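You operate a simulated robot arm through the tools that you are given. There is no shell and no other tool. Be economical: measure what you need, move in short steps, check, and stop when the job is done.

The job below is to be done with a simulated robot arm. You get a single attempt, and the scene is never put back.

TASK
Put both tubs from the cabinet in the freezer basket.
Fine: shut the lid, turn the dial to 5 and press fast freeze.
Where things are to end (x, y in the base frame): tub within 0.06 m of [0.32, -0.76]; tub within 0.06 m of [0.32, -0.62].

It is judged by the outcome, as a careful person would: the job done as asked, and still so three seconds after it is handed in. It fails if anything else is knocked over, pushed out of place, dropped, spilled or broken. A push-on lid holds only when it is set on centred and level and pressed home; a screw cap is set on level and turned clockwise until tight.

THE ROBOT
A 7-joint arm with a fingered hand on a trunk, on a base that drives. Base frame: it is fixed to the floor where the robot stands at the start and does not move with it; the origin is under the middle of the robot, x ahead of it, y to its left, z up; the surface under the hand at the start is at about z = 0.64. Readings come in m, rad, newtons and seconds.
Its first joint turns from -2.897 to 2.897 rad. Places, roughly: chest freezer [0.5, -0.7, 0.4]; fast freeze button [0.3, -0.4, 0.7]; freezer dial [0.2, -0.4, 0.7]; freezer drain tap [0.3, -0.4, 0.3]; freezer lid [0.5, -1, 1.1]; freezer lock [0.5, -0.9, 1.4]; inside of the freezer basket [0.3, -0.7, 0.7]; reset button [0.4, -0.4, 0.7]. Payload 3.7 kg.
Tool frame: the origin (TCP) lies between the finger pads and is the grasp point; the fingertips stand 0.025 m ahead of it; z points along the fingers, y is the line along which they close. The gripper opens to 0.088 m. The gripper's body begins 0.029 m behind the TCP. The gripper is a hand of 5 fingers: y runs from the thumb to the fingers, the wrist lies at [-0.013, -0.106, -0.174] in the tool frame.
Orientation is that of the tool frame in the base frame, as a unit quaternion [w, x, y, z]. With the fingers straight down and the wrist toward the robot, the tool's x, y and z point along [0, 1, 0], [1, 0, 0] and [0, 0, -1] of the base frame.

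THE INTERFACE
- The arm moves only by the tool send_rows. Its arguments are lists of equal length, an entry for each row: "delta_pos": the shift along the base's x, y, z in m, a list of three; "rotation": the turn, a rotation vector about the base's x, y, z in rad, a list of three. In form: {"delta_pos": [[tx, ty, tz], ...], "rotation": [[wx, wy, wz], ...]}. A call has 1 to 20 rows; each row is the pose to reach, as a shift and turn from the pose commanded when the call began. A row lasts 0.2 s, in which the tool goes at most 0.05 m and 0.15 rad; a call with a longer step from one row to the next is refused whole. Where a pose cannot be reached the arm comes as near as it can. A force on the tool above 60 N (or 10 N above the force at the start of the call, whichever is more), or a blocked arm, ends the call early, and 0.2 s more pass. In this call time passes only in rows, and 0.2 s behind the last. It gives the time, the measured TCP pose, the force on the tool (base axes), the opening and the grip force at its end, in the units of the frame above (readings bear some noise), with the torque about the TCP (base axes, N m) and any sound that the robot's microphone picked up, and new pictures: "show" is both (left out), scene, wrist or none.
- Cameras (640 x 400 px; columns grow to the right, rows downward): "scene" is now at [0.1454, 0.1633, 1.3009]; the picture's right is [-0.87, -0.49, 0.00], its down [-0.25, 0.45, -0.86] and it looks along [0.42, -0.75, -0.52] (base axes); focal length 214 px, centre (320, 200). "wrist" rides on the gripper at [0.059, -0.079, -0.105] in the tool frame; the picture's right is [-0.73, 0.32, -0.61], its down [-0.62, -0.68, 0.38] and it looks along [-0.29, 0.66, 0.70] (tool axes); focal length 234 px, centre (320, 200). There is no depth. A picture from a camera that has moved, and an enlarged one, comes with that camera's place and axes in the base frame and with its lens. The place of the scene camera against the robot may be out by one fixed shift of up to 0.025 m in any direction.
- roll_base(legs): drives the robot by 1 to 6 legs, each [ahead, left, turn to the left] in m, m and rad, along the robot's own axes; the way and the turn of a leg run together, so that a leg with both is an arc; at most 1.5 m and 3.142 rad a leg. The arm and the cameras ride along, it lands a little off, and it stops where it bumps. It gives what a move gives, and a new picture of the scene camera.
- set_fingers(index, middle, ring, little, thumb_bend, thumb_turn): sets how far each is bent, from 0 (flat) to 1 (curled in); at 0.3 the hand is open as for a grip, at 0.7 the pads meet at the TCP. One left out holds its place. A second passes; each finger stops where it meets its share of the squeeze, and holds until it gets a number again. It is the only way to open and close the hand. It gives what a move gives, with no picture; readings hold the bend of each and the force on index, middle, ring, little, thumb and palm. thumb_turn goes from beside the hand (0) to across from the fingers (1), as for a grip.
- head_to(pan, tilt): turns the head with the scene camera to pan (to the left, within 2.094 rad either way) and tilt (down, from -0.506 to 1.204), counted from straight ahead of the robot. It gives what a move gives, and a new picture of the scene camera.
- inspect(camera, box): a new picture of the part [left, top, right, bottom] of that camera's present view, enlarged. It takes no simulated time.
- sign_off(): hands the job in; it is judged then, once.

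Work in short steps. Places have to be worked out from the pictures, the camera data and where the tool is seen: move nearer, look again, correct. Check each grasp and each placing, and mend what went wrong. You have 120 turns and 260 pictures in all, those below and enlarged ones among them. Open the gripper and draw the arm clear of the work before you hand the job in, unless the task says otherwise; then end with one line.

The tools are called after "Call:" as name(argument=value, ...) on one line, values as JSON. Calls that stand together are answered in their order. send_rows: Moves the arm, as the interface text tells. Its arguments: {"type":"object","properties":{"delta_pos":{"type":"array","items":{"type":"array","items":{"type":"number"}}},"rotation":{"type":"array","items":{"type":"array","items":{"type":"number"}}},"show":{"type":"string","enum":["both","scene","wrist","none"]}},"required":["delta_pos","rotation"]} The other tools are called the same way: set_fingers (index, middle, ring, little, thumb_bend, thumb_turn) moves the fingers one by one; roll_base (legs) drives the base; head_to (pan, tilt) turns the head that bears the scene camera; inspect (camera, box) takes an enlarged picture of a part of a camera's view; sign_off () hands the job in.

At the start:

```text
clock: 0.0
eef_pos: [0.6771, -0.3895, 1.0]
ee_rot: [-0.001, 0.707, 0.707, -0.001]
ft_force: [1.5, -1.2, 0.1]
ft_torque: [0.02, -0.02, 0.0]
gripper_width: 0.0877
gripper_force: 0.1
shape: jaw
bend: [0.3, 0.3, 0.3, 0.3, 0.3, 0.98]
finger forces: [0.0, 0.0, 0.1, 0.0, 0.0, 0.0]
robot x, y, heading: [-0.002, -0.0023, -0.0]
head pan, tilt: [-1.058, 0.541]
```

scene: 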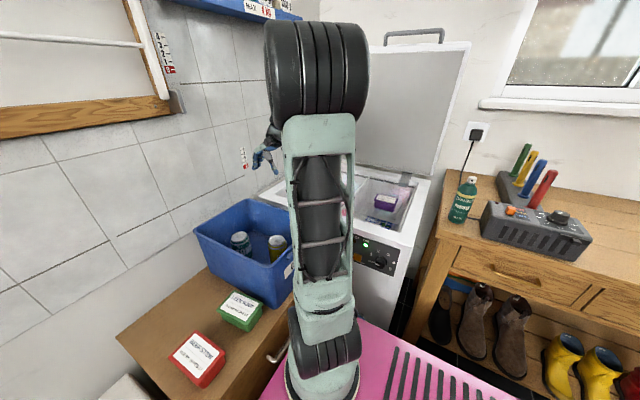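
wrist: 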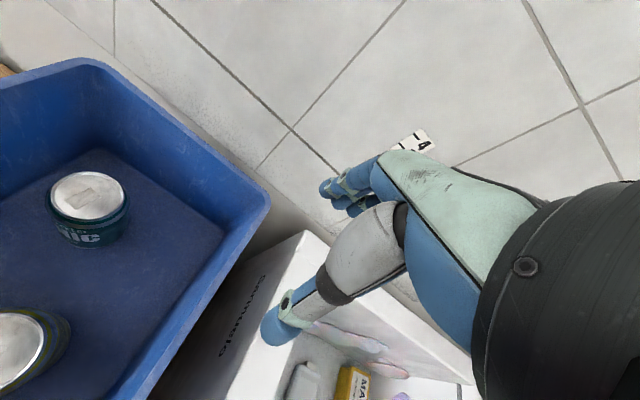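

I see a red and a green tub on a cabinet beside a blue crate, and the freezer open with its lid up. I look closer before moving.

Call:
inspect(camera="scene", box=[120, 180, 320, 400])

Call:
inspect(camera="scene", box=[320, 150, 460, 290])

Call:
inspect(camera="wrist", box=[150, 200, 550, 400])

Call:
head_to(pan=-0.3, tilt=0.75)

```text
1.82 times, centred on (220, 290) of scene
camera zoom: at [0.1454, 0.1633, 1.3009], right [-0.87, -0.49, 0.0], down [-0.25, 0.45, -0.86], along [0.42, -0.75, -0.52], focal length 390 px, centre (502, 36)
```

zoom: 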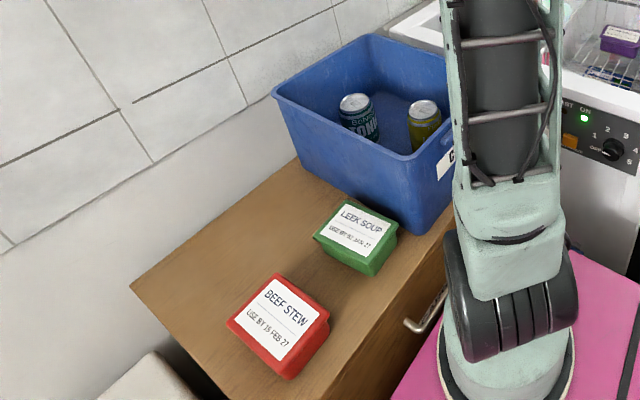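

```text
2.86 times, centred on (390, 220) of scene
camera zoom: at [0.1454, 0.1633, 1.3009], right [-0.87, -0.49, 0.0], down [-0.25, 0.45, -0.86], along [0.42, -0.75, -0.52], focal length 613 px, centre (120, 143)
```

zoom: 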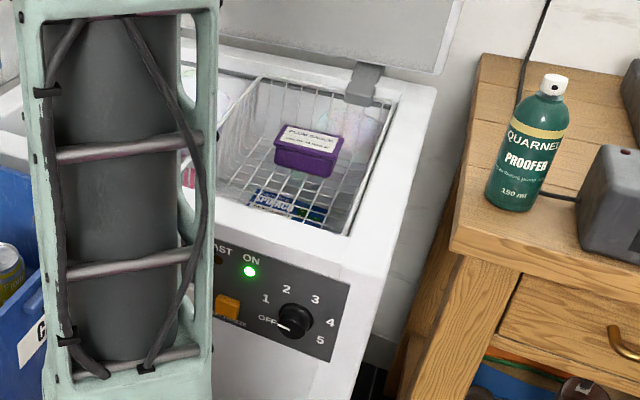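

```text
1.60 times, centred on (350, 300) of wrist
camera zoom: at [0.5967, -0.3316, 1.1047], right [0.32, -0.73, 0.61], down [-0.68, -0.62, -0.38], along [0.66, -0.29, -0.7], focal length 375 px, centre (272, 40)
```

zoom: 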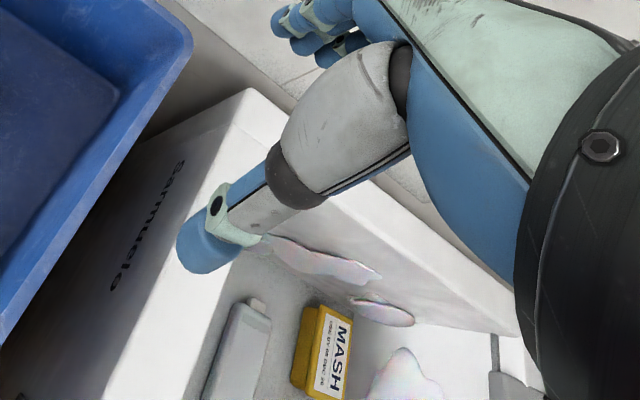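

```text
clock: 1.1
eef_pos: [0.6771, -0.3898, 0.9999]
ee_rot: [0.0, 0.707, 0.707, 0.0]
ft_force: [0.7, -0.5, 0.5]
ft_torque: [-0.02, -0.02, -0.02]
gripper_width: 0.0879
gripper_force: 0.1
shape: jaw
bend: [0.3, 0.3, 0.3, 0.3, 0.3, 0.98]
finger forces: [0.1, 0.0, 0.1, 0.0, 0.0, 0.0]
robot x, y, heading: [0.0005, -0.0005, -0.002]
head pan, tilt: [-0.3, 0.75]
camera scene: at [0.1804, 0.2172, 1.2828], right [-0.3, -0.95, 0.0], down [-0.65, 0.2, -0.73], along [0.7, -0.22, -0.68], focal length 214 px, centre (320, 200)
```

scene: 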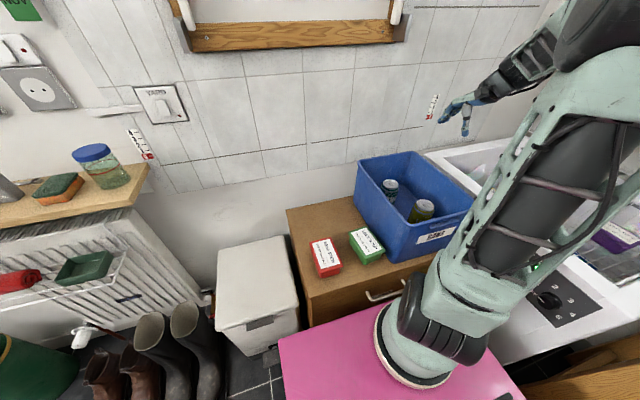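

Tubs are at about red (0.53, 0.09) and green (0.53, -0.06). I look toward the freezer and behind before driving.

Call:
head_to(pan=-1.6, tilt=0.7)

Call:
inspect(camera="scene", box=[160, 100, 480, 300])

Call:
head_to(pan=2.09, tilt=0.6)

Call:
head_to(pan=-2.09, tilt=0.8)

```text
clock: 2.6
eef_pos: [0.6775, -0.391, 1.0008]
ee_rot: [0.0, 0.707, 0.707, 0.0]
ft_force: [0.4, 1.0, 0.3]
ft_torque: [0.01, 0.04, 0.02]
gripper_width: 0.0879
gripper_force: 0.1
shape: jaw
bend: [0.3, 0.3, 0.3, 0.3, 0.3, 0.98]
finger forces: [0.0, 0.1, 0.1, 0.0, 0.0, 0.0]
robot x, y, heading: [0.0026, -0.0003, -0.0]
head pan, tilt: [-1.6, 0.7]
camera scene: at [0.0988, 0.1568, 1.287], right [-1.0, 0.03, 0.0], down [0.02, 0.64, -0.76], along [-0.02, -0.76, -0.64], focal length 214 px, centre (320, 200)
```

scene: 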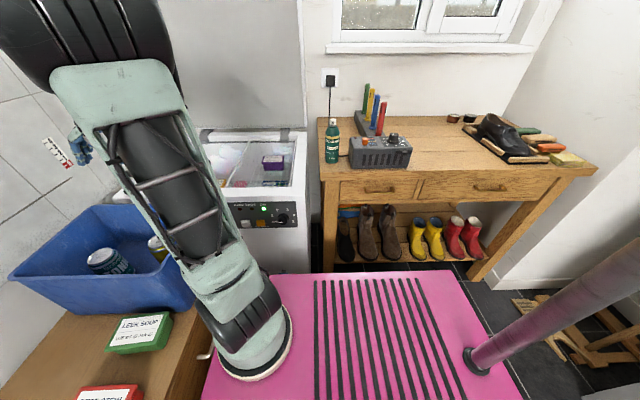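

```text
2.00 times, centred on (320, 200) of scene
camera zoom: at [0.0988, 0.1568, 1.287], right [-1.0, 0.03, 0.0], down [0.02, 0.64, -0.76], along [-0.02, -0.76, -0.64], focal length 429 px, centre (320, 200)
```

zoom: 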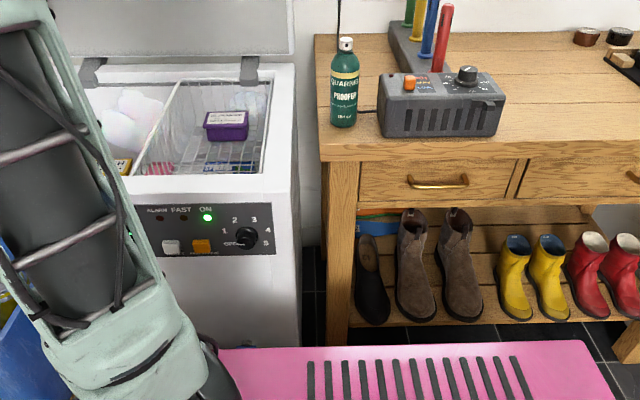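

```text
clock: 5.6
eef_pos: [0.676, -0.3906, 1.0003]
ee_rot: [0.0, 0.707, 0.707, 0.0]
ft_force: [-0.5, -0.1, 0.5]
ft_torque: [-0.02, 0.0, 0.01]
gripper_width: 0.0877
gripper_force: 0.0
shape: jaw
bend: [0.3, 0.3, 0.3, 0.3, 0.3, 0.98]
finger forces: [0.1, 0.0, 0.1, 0.0, 0.0, 0.0]
robot x, y, heading: [-0.0048, 0.0023, 0.002]
head pan, tilt: [2.089, 0.6]
camera scene: at [0.0575, 0.3185, 1.2956], right [0.87, 0.5, 0.0], down [0.28, -0.49, -0.83], along [-0.41, 0.72, -0.56], focal length 214 px, centre (320, 200)
```

scene: 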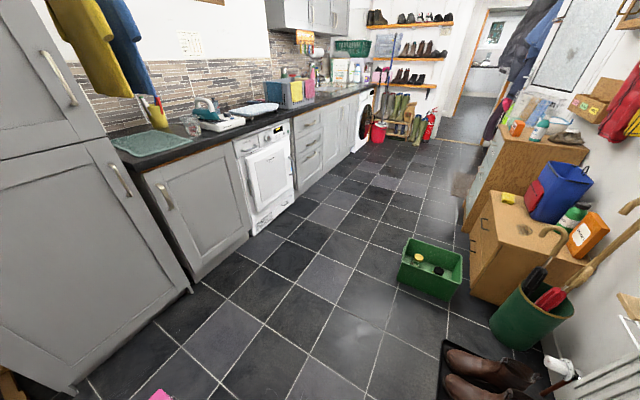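

```text
clock: 9.0
eef_pos: [0.6774, -0.3909, 0.9992]
ee_rot: [0.0, 0.707, 0.707, 0.0]
ft_force: [-0.3, 0.2, 0.1]
ft_torque: [-0.04, 0.02, -0.02]
gripper_width: 0.0876
gripper_force: 0.0
shape: jaw
bend: [0.3, 0.3, 0.3, 0.3, 0.3, 0.98]
finger forces: [0.0, 0.1, 0.0, 0.0, 0.0, 0.0]
robot x, y, heading: [0.0017, -0.001, -0.004]
head pan, tilt: [-2.089, 0.799]
camera scene: at [0.0613, 0.1717, 1.2787], right [-0.87, 0.5, 0.0], down [0.35, 0.62, -0.7], along [-0.35, -0.61, -0.72], focal length 214 px, centre (320, 200)
```

scene: 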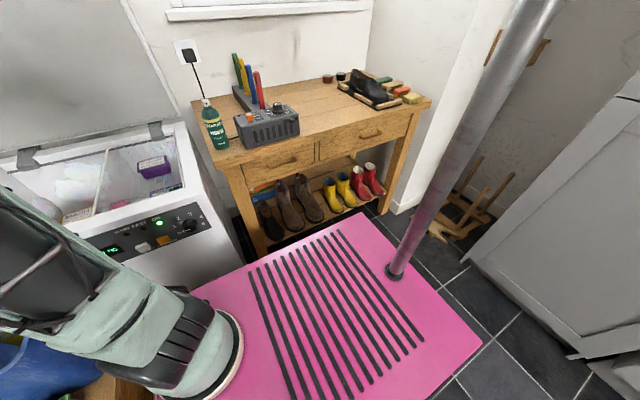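

There is floor behind the base, so I back up 0.25 m. From there the tubs and the basket should both be within reach.

Call:
roll_base(legs=[[-0.25, 0, 0]])

Call:
head_to(pan=-0.35, tilt=0.7)

Call:
inspect(camera="scene", box=[250, 150, 450, 300])

Call:
head_to(pan=-1.1, tilt=0.6)

Call:
inspect(camera="scene", box=[160, 100, 480, 300])

```text
clock: 10.9
eef_pos: [0.4208, -0.3928, 0.9995]
ee_rot: [0.0, 0.709, 0.706, -0.001]
ft_force: [0.0, 0.2, 0.7]
ft_torque: [-0.02, 0.0, -0.02]
gripper_width: 0.0875
gripper_force: 0.1
shape: jaw
bend: [0.3, 0.3, 0.3, 0.3, 0.3, 0.98]
finger forces: [0.0, 0.0, 0.0, 0.0, 0.0, 0.0]
robot x, y, heading: [-0.2551, 0.0017, -0.0]
head pan, tilt: [-2.089, 0.799]
camera scene: at [-0.1922, 0.1719, 1.2787], right [-0.87, 0.5, 0.0], down [0.36, 0.62, -0.7], along [-0.35, -0.6, -0.72], focal length 214 px, centre (320, 200)
```

scene: 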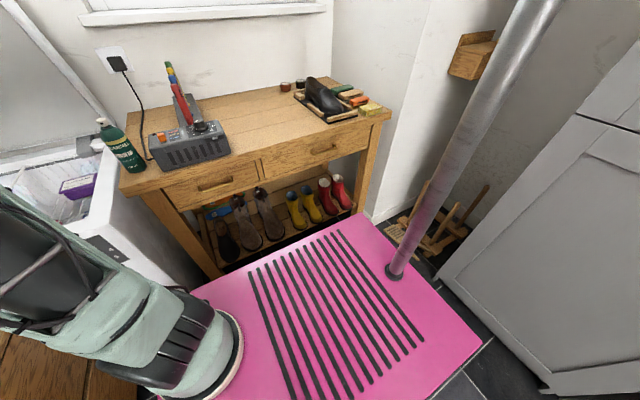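

```text
clock: 12.6
eef_pos: [0.4216, -0.3929, 1.0]
ee_rot: [0.0, 0.709, 0.706, 0.0]
ft_force: [0.4, -0.9, 0.1]
ft_torque: [0.0, 0.03, 0.03]
gripper_width: 0.0874
gripper_force: 0.1
shape: jaw
bend: [0.3, 0.3, 0.3, 0.3, 0.3, 0.98]
finger forces: [0.0, 0.0, 0.1, 0.0, 0.1, 0.0]
robot x, y, heading: [-0.2578, -0.0034, -0.001]
head pan, tilt: [-0.351, 0.7]
camera scene: at [-0.0723, 0.2123, 1.287], right [-0.35, -0.94, 0.0], down [-0.6, 0.22, -0.76], along [0.72, -0.27, -0.64], focal length 214 px, centre (320, 200)
```

scene: 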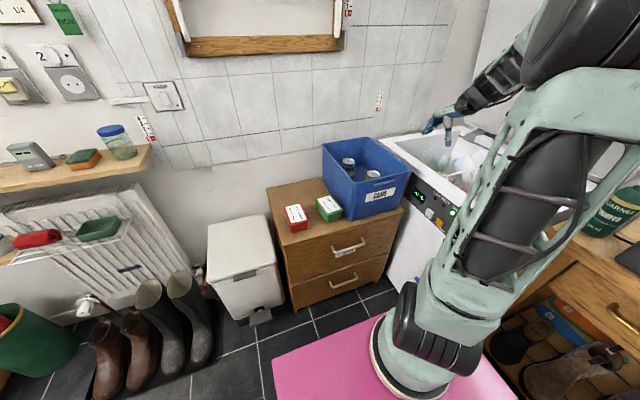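

```text
2.67 times, centred on (350, 225) of scene
camera zoom: at [-0.0723, 0.2123, 1.287], right [-0.35, -0.94, 0.0], down [-0.6, 0.22, -0.76], along [0.72, -0.27, -0.64], focal length 572 px, centre (240, 133)
```

zoom: 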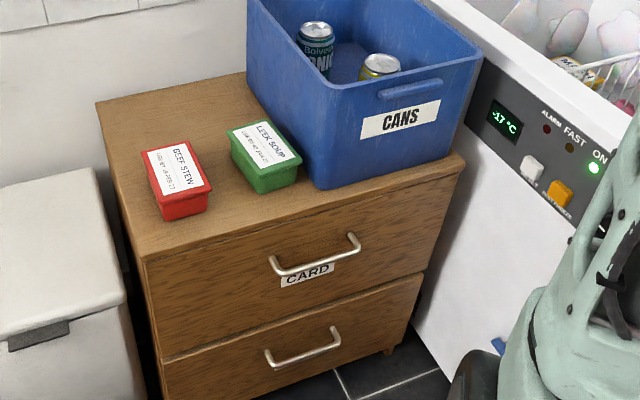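

```text
clock: 13.7
eef_pos: [0.4205, -0.3935, 0.9999]
ee_rot: [-0.001, 0.709, 0.706, 0.001]
ft_force: [-0.2, -0.5, 0.2]
ft_torque: [0.02, 0.02, 0.02]
gripper_width: 0.0872
gripper_force: 0.0
shape: jaw
bend: [0.3, 0.3, 0.3, 0.3, 0.3, 0.98]
finger forces: [0.0, 0.1, 0.0, 0.1, 0.0, 0.0]
robot x, y, heading: [-0.2545, -0.0012, -0.001]
head pan, tilt: [-1.1, 0.6]
camera scene: at [-0.1121, 0.1629, 1.2956], right [-0.89, -0.45, 0.0], down [-0.25, 0.5, -0.82], along [0.37, -0.74, -0.57], focal length 214 px, centre (320, 200)
```

scene: 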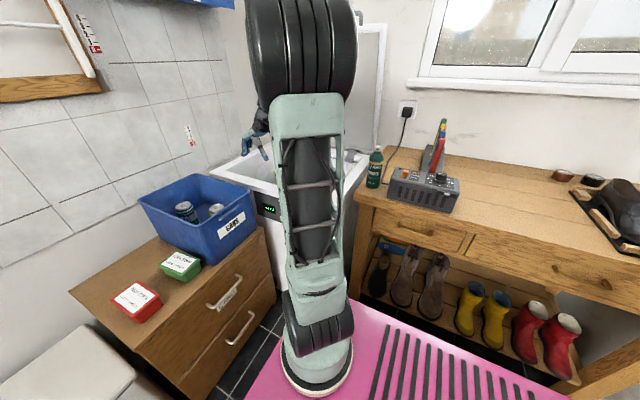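

```text
2.00 times, centred on (320, 200) of scene
camera zoom: at [-0.1121, 0.1629, 1.2956], right [-0.89, -0.45, 0.0], down [-0.25, 0.5, -0.82], along [0.37, -0.74, -0.57], focal length 429 px, centre (320, 200)
```

zoom: 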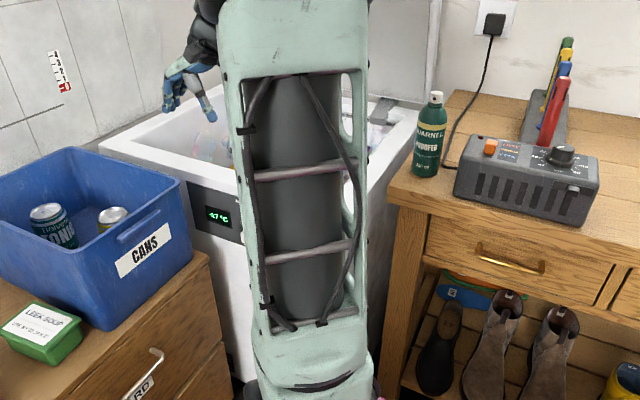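

Triangulation puts red near (0.57, 0.075) and green near (0.58, -0.08), with tops at z≈0.655. I bring the hand over toward the tubs at z 1.0 for a wrist view.

Call:
send_rows(delta_pos=[[0.0, 0.05, 0.01], [0.0, 0.1, 0.01], [0.0, 0.15, 0.01], [0.0, 0.2, 0.01], [0.0, 0.25, 0.01], [0.0, 0.3, 0.01], [0.01, 0.34, 0.01], [0.02, 0.38, 0.0], [0.03, 0.42, 0], [0.05, 0.44, 0]], rotation=[[0, 0, 0], [0, 0, 0], [0, 0, 0], [0, 0, 0], [0, 0, 0], [0, 0, 0], [0, 0, 0], [0, 0, 0], [0, 0, 0], [0, 0, 0]], show="wrist")

Call:
head_to(pan=-0.6, tilt=0.7)

```text
refused: row 1 steps farther than a row can; nothing moved
```

```text
clock: 14.7
eef_pos: [0.4215, -0.3922, 0.9996]
ee_rot: [0.0, 0.708, 0.706, 0.0]
ft_force: [0.1, -0.1, 0.3]
ft_torque: [0.0, 0.0, -0.02]
gripper_width: 0.0876
gripper_force: 0.1
shape: jaw
bend: [0.3, 0.3, 0.3, 0.3, 0.3, 0.98]
finger forces: [0.0, 0.0, 0.0, 0.0, 0.0, 0.0]
robot x, y, heading: [-0.2521, 0.0011, -0.005]
head pan, tilt: [-0.6, 0.7]
camera scene: at [-0.0821, 0.1935, 1.287], right [-0.57, -0.82, 0.0], down [-0.53, 0.37, -0.77], along [0.63, -0.44, -0.64], focal length 214 px, centre (320, 200)
```

scene: 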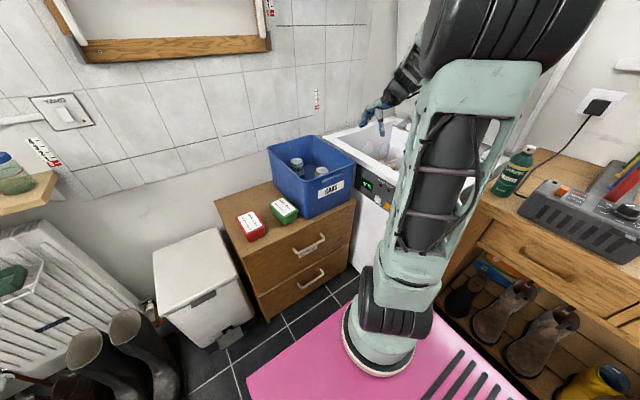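

The step was just over the limit, so I resend the move in smaller steps.

Call:
send_rows(delta_pos=[[0.0, 0.045, 0], [0.0, 0.09, 0], [0.0, 0.135, 0], [0.0, 0.18, 0], [0.0, 0.225, 0], [0.0, 0.27, 0], [0.01, 0.315, 0], [0.02, 0.355, 0], [0.03, 0.395, 0], [0.05, 0.43, 0]], rotation=[[0, 0, 0], [0, 0, 0], [0, 0, 0], [0, 0, 0], [0, 0, 0], [0, 0, 0], [0, 0, 0], [0, 0, 0], [0, 0, 0], [0, 0, 0]], show="both")

```text
clock: 16.9
eef_pos: [0.472, 0.0385, 0.9983]
ee_rot: [0.0, 0.709, 0.705, -0.001]
ft_force: [0.3, -0.4, 0.2]
ft_torque: [-0.02, -0.02, -0.01]
gripper_width: 0.0878
gripper_force: 0.1
shape: jaw
bend: [0.3, 0.3, 0.3, 0.3, 0.3, 0.98]
finger forces: [0.0, 0.0, 0.1, 0.0, 0.0, 0.0]
robot x, y, heading: [-0.2569, -0.0004, 0.001]
head pan, tilt: [-0.6, 0.7]
camera scene: at [-0.0822, 0.1935, 1.287], right [-0.57, -0.82, 0.0], down [-0.53, 0.37, -0.76], along [0.63, -0.44, -0.64], focal length 214 px, centre (320, 200)
camera wrist: at [0.3921, 0.0981, 1.1031], right [0.32, -0.73, 0.61], down [-0.68, -0.62, -0.38], along [0.66, -0.29, -0.7], focal length 234 px, centre (320, 200)
```

scene: 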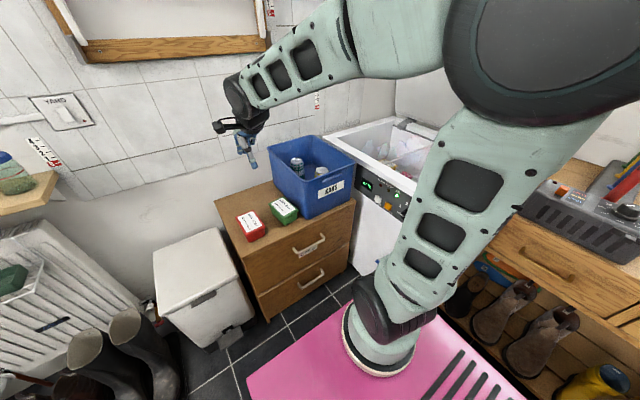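
wrist: 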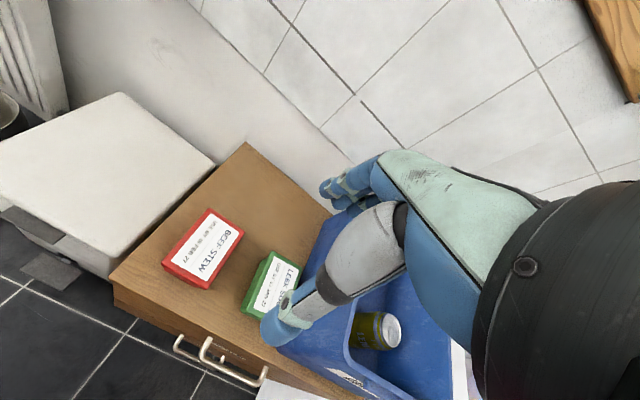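

Both tubs are now visible in the wrist view, so I zoom in to measure their corners.

Call:
inspect(camera="wrist", box=[140, 180, 340, 330])

Call:
inspect(camera="scene", box=[210, 150, 350, 260])

```text
2.67 times, centred on (240, 255) of wrist
camera zoom: at [0.3921, 0.0981, 1.1031], right [0.32, -0.73, 0.61], down [-0.68, -0.62, -0.38], along [0.66, -0.29, -0.7], focal length 624 px, centre (533, 53)
```

zoom: 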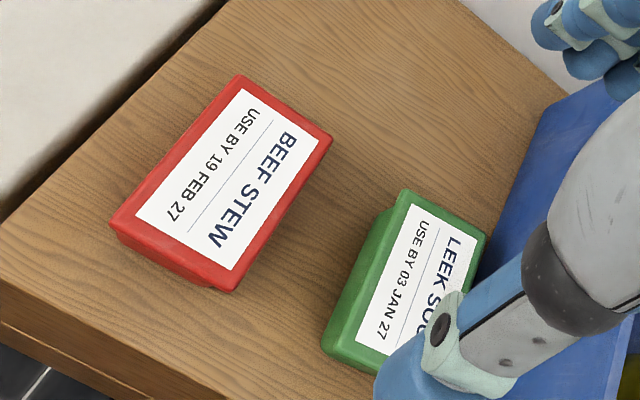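

```text
3.64 times, centred on (280, 205) of scene
camera zoom: at [-0.0822, 0.1935, 1.287], right [-0.57, -0.82, 0.0], down [-0.53, 0.37, -0.76], along [0.63, -0.44, -0.64], focal length 780 px, centre (466, 182)
```

zoom: 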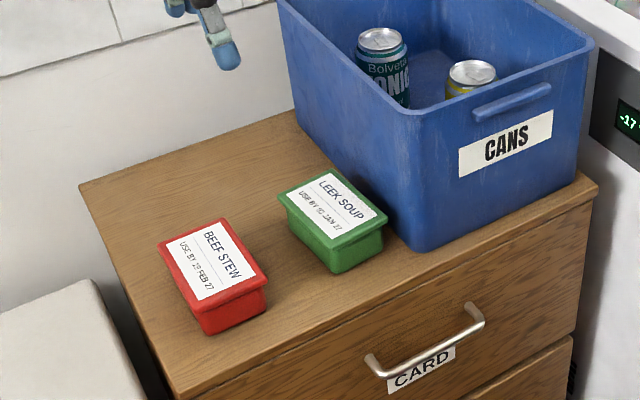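

Both tubs have their long axis along x and are about 0.08 m wide in y. I turn the tool -90° about z so it closes along y, above the red tub, and look at the gap between the green tub and the crate.

Call:
send_rows(delta_pos=[[0.007, 0.005, 0], [0.014, 0.01, 0], [0.021, 0.015, 0], [0.028, 0.02, 0], [0.035, 0.025, -0.01], [0.042, 0.03, -0.02], [0.049, 0.035, -0.03], [0.056, 0.04, -0.04], [0.063, 0.045, -0.05], [0.07, 0.05, -0.06], [0.07, 0.05, -0.07]], rotation=[[0, 0, -0.143], [0, 0, -0.286], [0, 0, -0.429], [0, 0, -0.571], [0, 0, -0.714], [0, 0, -0.857], [0, 0, -1.0], [0, 0, -1.143], [0, 0, -1.286], [0, 0, -1.428], [0, 0, -1.571]])

Call:
inspect(camera="wrist", box=[160, 100, 480, 300])

```text
clock: 19.3
eef_pos: [0.5419, 0.0861, 0.9323]
ee_rot: [0.0, 1.0, -0.004, 0.001]
ft_force: [0.4, -0.9, 0.1]
ft_torque: [-0.01, 0.0, 0.01]
gripper_width: 0.0879
gripper_force: 0.1
shape: jaw
bend: [0.3, 0.3, 0.3, 0.3, 0.3, 0.98]
finger forces: [0.0, 0.0, 0.0, 0.1, 0.0, 0.1]
robot x, y, heading: [-0.2569, 0.0013, -0.003]
head pan, tilt: [-0.6, 0.7]
camera scene: at [-0.0822, 0.1936, 1.287], right [-0.57, -0.82, 0.0], down [-0.53, 0.37, -0.76], along [0.63, -0.43, -0.64], focal length 214 px, centre (320, 200)
camera wrist: at [0.5997, 0.1653, 1.0359], right [-0.73, -0.32, 0.61], down [-0.62, 0.69, -0.38], along [-0.29, -0.66, -0.7], focal length 234 px, centre (320, 200)
```

scene: 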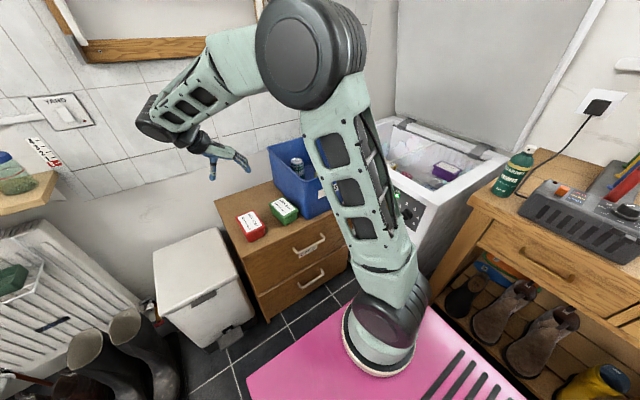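
wrist: 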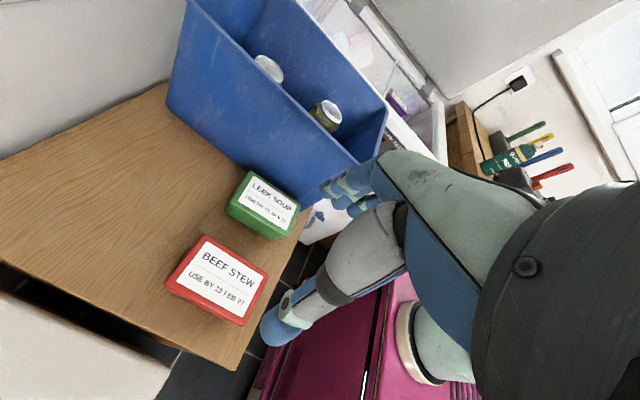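

```text
2.00 times, centred on (320, 200) of wrist
camera zoom: at [0.5997, 0.1653, 1.0359], right [-0.73, -0.32, 0.61], down [-0.62, 0.69, -0.38], along [-0.29, -0.66, -0.7], focal length 468 px, centre (320, 200)
```

zoom: 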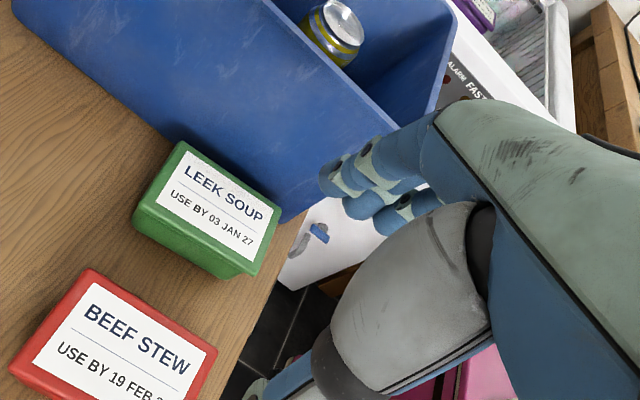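

Red is at (0.54, 0.071) and green at (0.544, -0.082) with about 10° of yaw. Tops are at z≈0.673 and the lids measure about 0.118×0.079 m. I open the hand wider and descend partway over red to check.

Call:
set_fingers(index=0.15, middle=0.15, ring=0.15, little=0.15, thumb_bend=0.15)

Call:
send_rows(delta_pos=[[0, -0.005, -0.04], [0, -0.01, -0.08], [0, -0.015, -0.12], [0, -0.015, -0.16]], rotation=[[0, 0, 0], [0, 0, 0], [0, 0, 0], [0, 0, 0]])

Call:
inspect(camera="wrist", box=[80, 200, 400, 400])

Call:
inspect(camera="scene", box=[180, 140, 340, 260])

```text
clock: 20.3
eef_pos: [0.5409, 0.0856, 0.9312]
ee_rot: [0.0, 1.0, -0.003, 0.0]
ft_force: [0.5, -0.4, -0.5]
ft_torque: [0.0, 0.0, 0.02]
gripper_width: 0.112
gripper_force: 0.1
shape: fingers
bend: [0.15, 0.15, 0.15, 0.15, 0.15, 0.98]
finger forces: [0.1, 0.0, 0.0, 0.0, 0.1, 0.1]
robot x, y, heading: [-0.2575, 0.0008, -0.006]
head pan, tilt: [-0.6, 0.7]
```

```text
clock: 21.3
eef_pos: [0.5423, 0.0737, 0.7706]
ee_rot: [0.0, 1.0, -0.003, 0.0]
ft_force: [0.1, -0.9, -0.4]
ft_torque: [-0.01, 0.0, 0.02]
gripper_width: 0.1123
gripper_force: 0.2
shape: fingers
bend: [0.15, 0.15, 0.15, 0.15, 0.15, 0.98]
finger forces: [0.0, 0.1, 0.0, 0.0, 0.0, 0.0]
robot x, y, heading: [-0.2529, 0.0019, -0.005]
head pan, tilt: [-0.6, 0.7]
camera scene: at [-0.0822, 0.1935, 1.287], right [-0.57, -0.82, 0.0], down [-0.53, 0.37, -0.76], along [0.63, -0.43, -0.64], focal length 214 px, centre (320, 200)
camera wrist: at [0.5999, 0.1514, 0.8755], right [-0.73, -0.32, 0.61], down [-0.62, 0.68, -0.38], along [-0.29, -0.66, -0.7], focal length 234 px, centre (320, 200)
```

scene: 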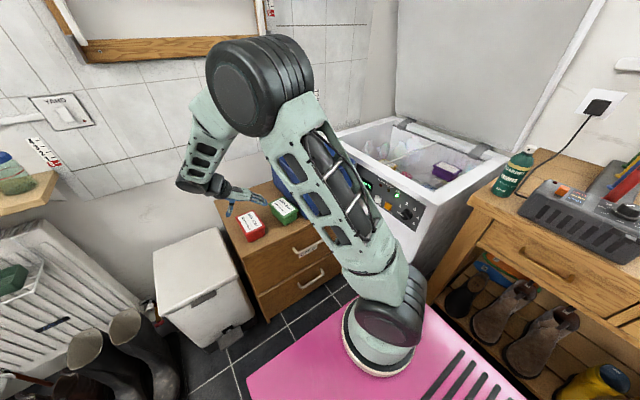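
wrist: 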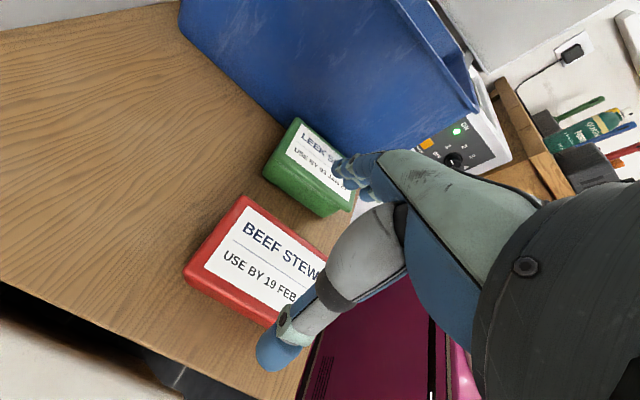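

```text
2.00 times, centred on (240, 300) of wrist
camera zoom: at [0.5999, 0.1514, 0.8755], right [-0.73, -0.32, 0.61], down [-0.62, 0.68, -0.38], along [-0.29, -0.66, -0.7], focal length 468 px, centre (480, 0)
```

zoom: 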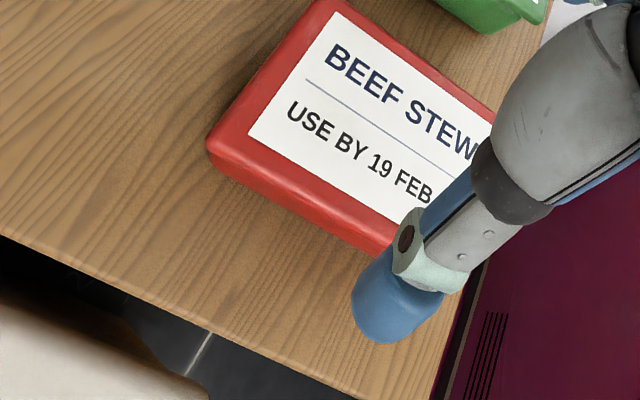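

```text
3.33 times, centred on (260, 200) of scene
camera zoom: at [-0.0822, 0.1935, 1.287], right [-0.57, -0.82, 0.0], down [-0.53, 0.37, -0.76], along [0.63, -0.43, -0.64], focal length 715 px, centre (520, 200)
```

zoom: 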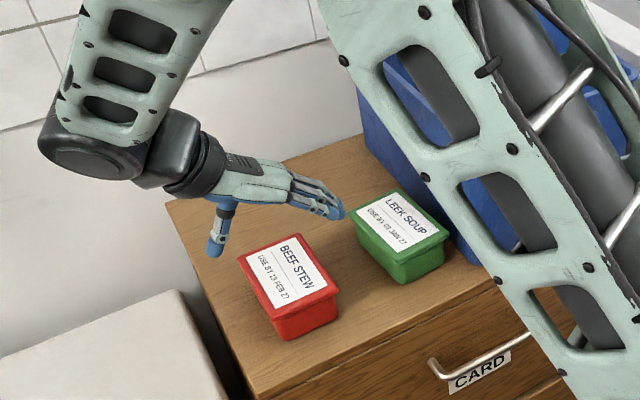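

The close view gives red's centre at about (0.535, 0.066), aligned with x. I descend onto it with wide clearance.

Call:
send_rows(delta_pos=[[-0.004, -0.006, -0.03], [-0.005, -0.006, -0.06], [-0.005, -0.006, -0.09], [-0.005, -0.006, -0.11], [-0.005, -0.006, -0.12]], rotation=[[0, 0, 0], [0, 0, 0], [0, 0, 0], [0, 0, 0], [0, 0, 0]])

Call:
inspect(camera="scene", box=[180, 160, 340, 260])

```text
clock: 22.2
eef_pos: [0.539, 0.0651, 0.6722]
ee_rot: [-0.001, 1.0, -0.002, 0.006]
ft_force: [-8.7, 1.5, 35.7]
ft_torque: [0.69, -0.09, 0.12]
gripper_width: 0.1157
gripper_force: 19.4
shape: fingers
bend: [0.14, 0.15, 0.15, 0.12, 0.14, 1.0]
finger forces: [4.4, 0.0, 0.1, 5.2, 29.7, 0.1]
robot x, y, heading: [-0.2562, 0.001, -0.004]
head pan, tilt: [-0.6, 0.7]
stopped in row 4: the force on the tool passed its limit at 90 N (the readings are from after the stop); the commanded pose is now the measured one
camera scene: at [-0.0835, 0.1937, 1.2872], right [-0.57, -0.82, 0.0], down [-0.53, 0.37, -0.77], along [0.63, -0.43, -0.64], focal length 214 px, centre (320, 200)
camera wrist: at [0.5953, 0.1448, 0.7786], right [-0.74, -0.32, 0.6], down [-0.61, 0.69, -0.39], along [-0.28, -0.65, -0.7], focal length 234 px, centre (320, 200)
```

scene: 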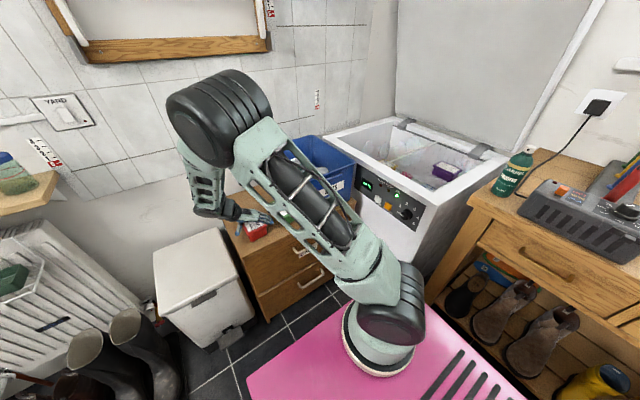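
wrist: 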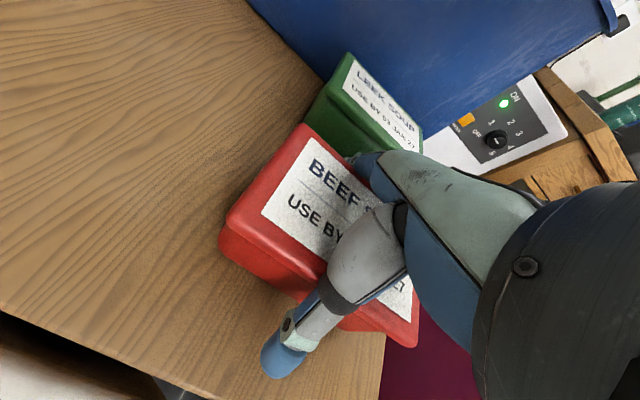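

```text
4.00 times, centred on (260, 210) of scene
camera zoom: at [-0.0835, 0.1937, 1.2872], right [-0.57, -0.82, 0.0], down [-0.53, 0.37, -0.77], along [0.63, -0.43, -0.64], focal length 858 px, centre (560, 160)
```

zoom: 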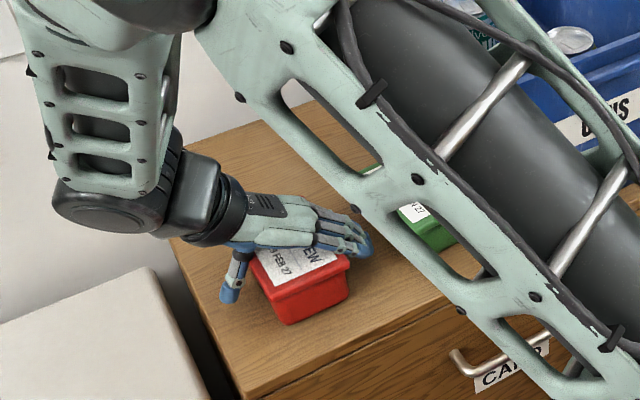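

The extended thumb pressed on the cabinet top. I lift a little and curl the fingers and thumb partway, so the tips clear the surface before closing.

Call:
send_rows(delta_pos=[[0, 0, 0.012]], rotation=[[0, 0, 0]], show="none")

Call:
set_fingers(index=0.25, middle=0.25, ring=0.25, little=0.25, thumb_bend=0.25, thumb_turn=0.98)

Call:
inspect(camera="wrist", box=[200, 100, 440, 400])

Call:
inspect(camera="scene", box=[180, 160, 340, 260])

```text
clock: 22.6
eef_pos: [0.5383, 0.0653, 0.6812]
ee_rot: [-0.002, 1.0, -0.002, 0.004]
ft_force: [-0.1, 0.2, 0.1]
ft_torque: [0.03, 0.02, 0.0]
gripper_width: 0.113
gripper_force: 0.0
shape: fingers
bend: [0.15, 0.15, 0.15, 0.15, 0.15, 0.98]
finger forces: [0.1, 0.0, 0.1, 0.0, 0.0, 0.1]
robot x, y, heading: [-0.2585, -0.0012, -0.003]
head pan, tilt: [-0.6, 0.7]
```

```text
clock: 23.6
eef_pos: [0.5385, 0.0665, 0.6816]
ee_rot: [-0.001, 1.0, -0.001, 0.005]
ft_force: [-0.4, -3.8, 3.9]
ft_torque: [-0.18, 0.04, 0.04]
gripper_width: 0.102
gripper_force: 6.0
shape: fingers
bend: [0.22, 0.25, 0.25, 0.24, 0.22, 0.95]
finger forces: [6.3, 0.1, 0.0, 2.0, 3.4, 0.1]
robot x, y, heading: [-0.2564, -0.0031, -0.001]
head pan, tilt: [-0.6, 0.7]
```

```text
1.33 times, centred on (320, 250) of wrist
camera zoom: at [0.5954, 0.1443, 0.7873], right [-0.73, -0.32, 0.6], down [-0.62, 0.68, -0.39], along [-0.29, -0.65, -0.7], focal length 312 px, centre (320, 133)
```

zoom: 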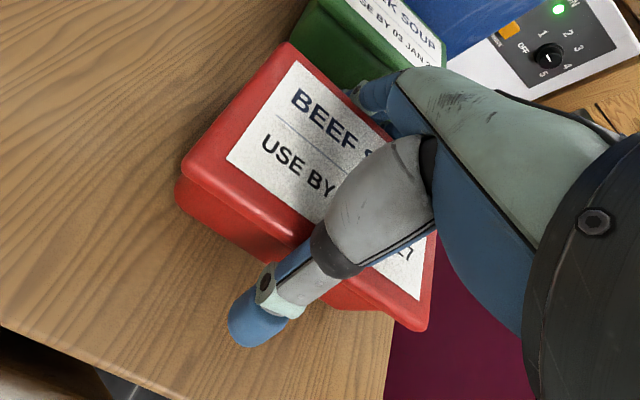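

```text
4.00 times, centred on (260, 210) of scene
camera zoom: at [-0.0822, 0.1936, 1.287], right [-0.57, -0.82, 0.0], down [-0.53, 0.37, -0.76], along [0.63, -0.43, -0.64], focal length 858 px, centre (560, 160)
```

zoom: 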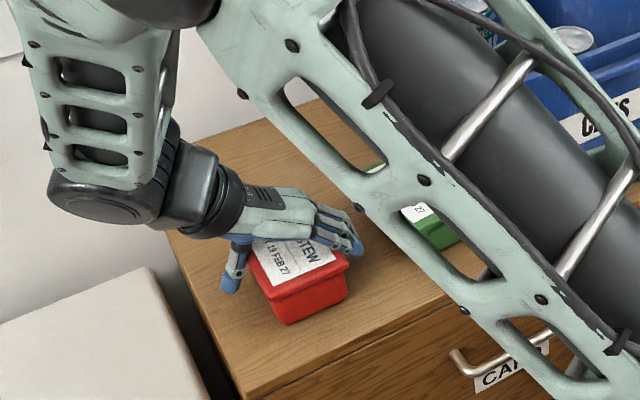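

The hand is centred, with thumb and fingers both touching the rim. I reopen slightly, go down about 1 cm to get lower on the sides, then close.

Call:
set_fingers(index=0.17, middle=0.17, ring=0.17, little=0.17, thumb_bend=0.18)

Call:
send_rows(delta_pos=[[0, 0, -0.005], [0, 0, -0.009]], rotation=[[0, 0, 0], [0, 0, 0]], show="none")

Call:
set_fingers(index=0.6, middle=0.6, ring=0.6, little=0.6, thumb_bend=0.6)

Call:
inspect(camera="wrist", box=[200, 100, 440, 400])

Call:
inspect(camera="scene", box=[180, 160, 340, 260])

```text
clock: 24.6
eef_pos: [0.5372, 0.0658, 0.6815]
ee_rot: [-0.001, 1.0, -0.001, 0.005]
ft_force: [0.1, 1.3, 0.5]
ft_torque: [-0.01, -0.01, 0.03]
gripper_width: 0.1086
gripper_force: 0.3
shape: fingers
bend: [0.17, 0.17, 0.17, 0.17, 0.18, 0.95]
finger forces: [0.1, 0.0, 0.1, 0.0, 0.7, 0.1]
robot x, y, heading: [-0.2568, 0.0015, -0.003]
head pan, tilt: [-0.6, 0.7]
```

```text
clock: 25.2
eef_pos: [0.5379, 0.0659, 0.6734]
ee_rot: [-0.002, 1.0, -0.002, 0.007]
ft_force: [0.6, 6.2, 29.6]
ft_torque: [0.22, 0.05, 0.1]
gripper_width: 0.113
gripper_force: 12.8
shape: fingers
bend: [0.16, 0.17, 0.17, 0.16, 0.17, 0.94]
finger forces: [4.3, 0.0, 0.0, 3.2, 17.9, 0.1]
robot x, y, heading: [-0.2546, 0.0019, 0.0]
head pan, tilt: [-0.6, 0.7]
```

```text
clock: 26.2
eef_pos: [0.5386, 0.0643, 0.6738]
ee_rot: [-0.001, 1.0, -0.001, 0.007]
ft_force: [13.4, 2.6, 54.1]
ft_torque: [-1.05, 0.8, 1.34]
gripper_width: 0.0948
gripper_force: 65.0
shape: fingers
bend: [0.17, 0.39, 0.33, 0.15, 0.47, 0.94]
finger forces: [19.4, 11.7, 16.7, 19.6, 63.1, 0.0]
robot x, y, heading: [-0.2522, 0.0006, -0.005]
head pan, tilt: [-0.6, 0.7]
```

```text
1.33 times, centred on (320, 250) of wrist
camera zoom: at [0.5954, 0.1433, 0.78], right [-0.74, -0.32, 0.6], down [-0.62, 0.68, -0.39], along [-0.28, -0.65, -0.7], focal length 312 px, centre (320, 133)
```

zoom: 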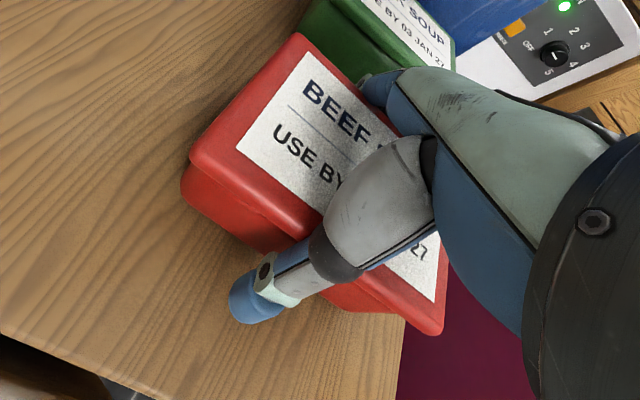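

```text
4.00 times, centred on (260, 210) of scene
camera zoom: at [-0.0834, 0.1937, 1.2872], right [-0.57, -0.82, 0.0], down [-0.53, 0.37, -0.77], along [0.63, -0.43, -0.64], focal length 858 px, centre (560, 160)
```

zoom: 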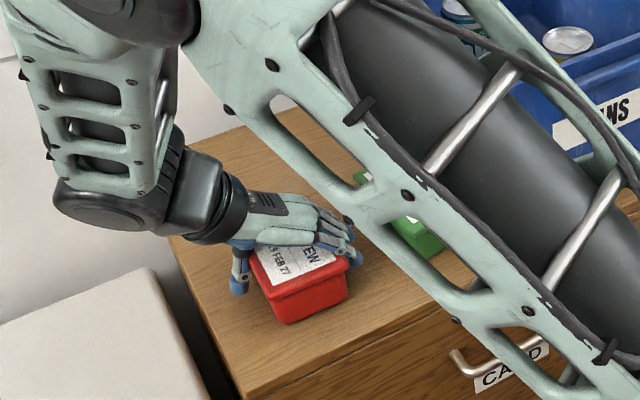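

Index and little seem to sit on the lid rim while the thumb presses the surface. I release, lift and look again, this time to come down with the nominal 0.3 grip shape.

Call:
set_fingers(index=0.15, middle=0.15, ring=0.15, little=0.15, thumb_bend=0.15)

Call:
send_rows(delta_pos=[[0, 0, 0.03], [0, 0, 0.07]], rotation=[[0, 0, 0], [0, 0, 0]], show="none")

Call:
set_fingers(index=0.3, middle=0.3, ring=0.3, little=0.3, thumb_bend=0.2)

Call:
inspect(camera="wrist", box=[160, 100, 480, 400])

Call:
inspect(camera="scene", box=[180, 160, 340, 260])

```text
clock: 27.2
eef_pos: [0.5383, 0.0645, 0.6721]
ee_rot: [-0.001, 1.0, -0.003, 0.005]
ft_force: [9.6, 7.4, 32.1]
ft_torque: [0.48, 0.13, -0.26]
gripper_width: 0.1158
gripper_force: 16.6
shape: fingers
bend: [0.14, 0.15, 0.15, 0.14, 0.15, 0.95]
finger forces: [3.8, 0.1, 0.0, 2.2, 27.5, 0.0]
robot x, y, heading: [-0.2558, -0.0011, -0.002]
head pan, tilt: [-0.6, 0.7]
```

```text
clock: 27.9
eef_pos: [0.5367, 0.0657, 0.74]
ee_rot: [0.0, 1.0, -0.002, 0.004]
ft_force: [0.4, 0.6, -0.5]
ft_torque: [0.01, -0.03, -0.01]
gripper_width: 0.1126
gripper_force: 0.1
shape: fingers
bend: [0.15, 0.15, 0.15, 0.15, 0.15, 0.99]
finger forces: [0.0, 0.0, 0.0, 0.0, 0.0, 0.1]
robot x, y, heading: [-0.2517, 0.0011, -0.002]
head pan, tilt: [-0.6, 0.7]
```

```text
clock: 28.9
eef_pos: [0.538, 0.0655, 0.7418]
ee_rot: [0.0, 1.0, -0.002, 0.005]
ft_force: [-0.2, -0.3, 0.0]
ft_torque: [0.04, -0.03, 0.0]
gripper_width: 0.092
gripper_force: 0.0
shape: fingers
bend: [0.3, 0.3, 0.3, 0.3, 0.2, 0.99]
finger forces: [0.0, 0.1, 0.0, 0.1, 0.0, 0.1]
robot x, y, heading: [-0.2549, 0.0018, -0.001]
head pan, tilt: [-0.6, 0.7]
```

```text
1.33 times, centred on (320, 250) of wrist
camera zoom: at [0.5949, 0.1446, 0.8468], right [-0.73, -0.32, 0.6], down [-0.62, 0.68, -0.39], along [-0.29, -0.65, -0.7], focal length 312 px, centre (320, 133)
```

zoom: 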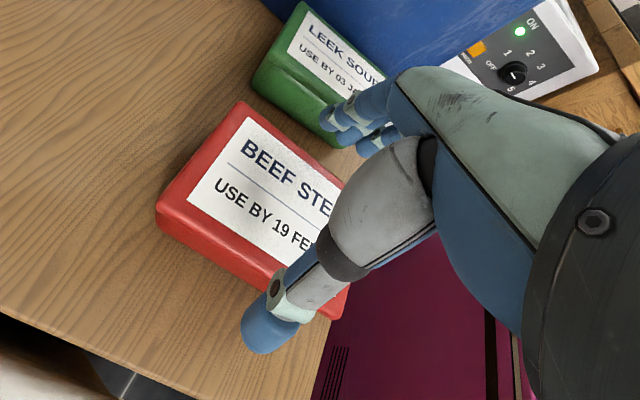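

```text
4.00 times, centred on (260, 210) of scene
camera zoom: at [-0.0821, 0.1937, 1.287], right [-0.57, -0.82, 0.0], down [-0.53, 0.37, -0.76], along [0.63, -0.43, -0.64], focal length 858 px, centre (560, 160)
```

zoom: 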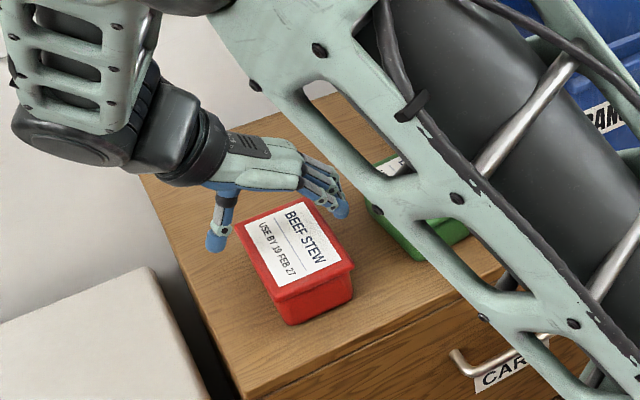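

The tub shifted slightly and its centre is now about (0.527, 0.052). I shift the hand to match and descend carefully to z≈0.66.

Call:
send_rows(delta_pos=[[-0.008, -0.015, 0], [-0.008, -0.015, -0.03], [-0.008, -0.015, -0.05], [-0.008, -0.015, -0.06], [-0.008, -0.015, -0.07], [-0.008, -0.015, -0.078]], rotation=[[0, 0, 0], [0, 0, 0], [0, 0, 0], [0, 0, 0], [0, 0, 0], [0, 0, 0]], show="none")

Call:
inspect(camera="wrist", box=[160, 100, 480, 400])

Call:
inspect(camera="scene", box=[180, 160, 340, 260])

```text
clock: 30.1
eef_pos: [0.5321, 0.0524, 0.6791]
ee_rot: [-0.003, 1.0, -0.001, 0.01]
ft_force: [-7.9, 5.5, 32.5]
ft_torque: [0.45, -0.1, 0.0]
gripper_width: 0.1036
gripper_force: 20.9
shape: fingers
bend: [0.26, 0.3, 0.3, 0.28, 0.08, 1.0]
finger forces: [11.1, 0.0, 0.0, 4.2, 26.3, 0.0]
robot x, y, heading: [-0.2567, -0.0, -0.002]
head pan, tilt: [-0.6, 0.7]
stopped in row 6: the force on the tool passed its limit at 74 N (the readings are from after the stop); the commanded pose is now the measured one
```

```text
1.33 times, centred on (320, 250) of wrist
camera zoom: at [0.5884, 0.1318, 0.7863], right [-0.74, -0.33, 0.59], down [-0.61, 0.69, -0.39], along [-0.28, -0.65, -0.71], focal length 312 px, centre (320, 133)
```

zoom: 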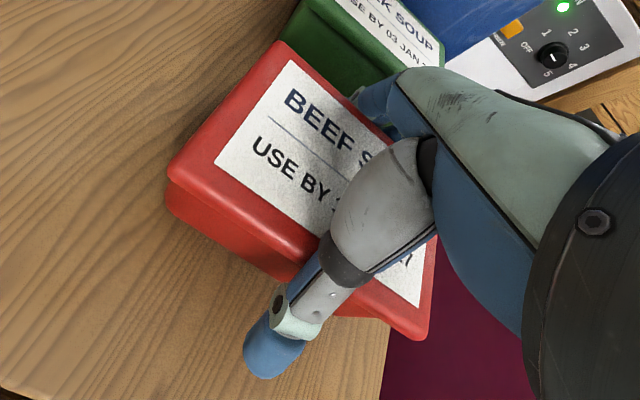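

```text
4.00 times, centred on (260, 210) of scene
camera zoom: at [-0.0834, 0.194, 1.2871], right [-0.57, -0.82, 0.0], down [-0.53, 0.37, -0.77], along [0.63, -0.43, -0.64], focal length 858 px, centre (560, 160)
```

zoom: 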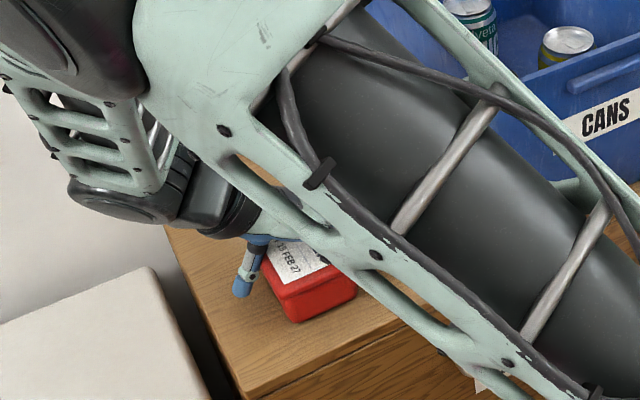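

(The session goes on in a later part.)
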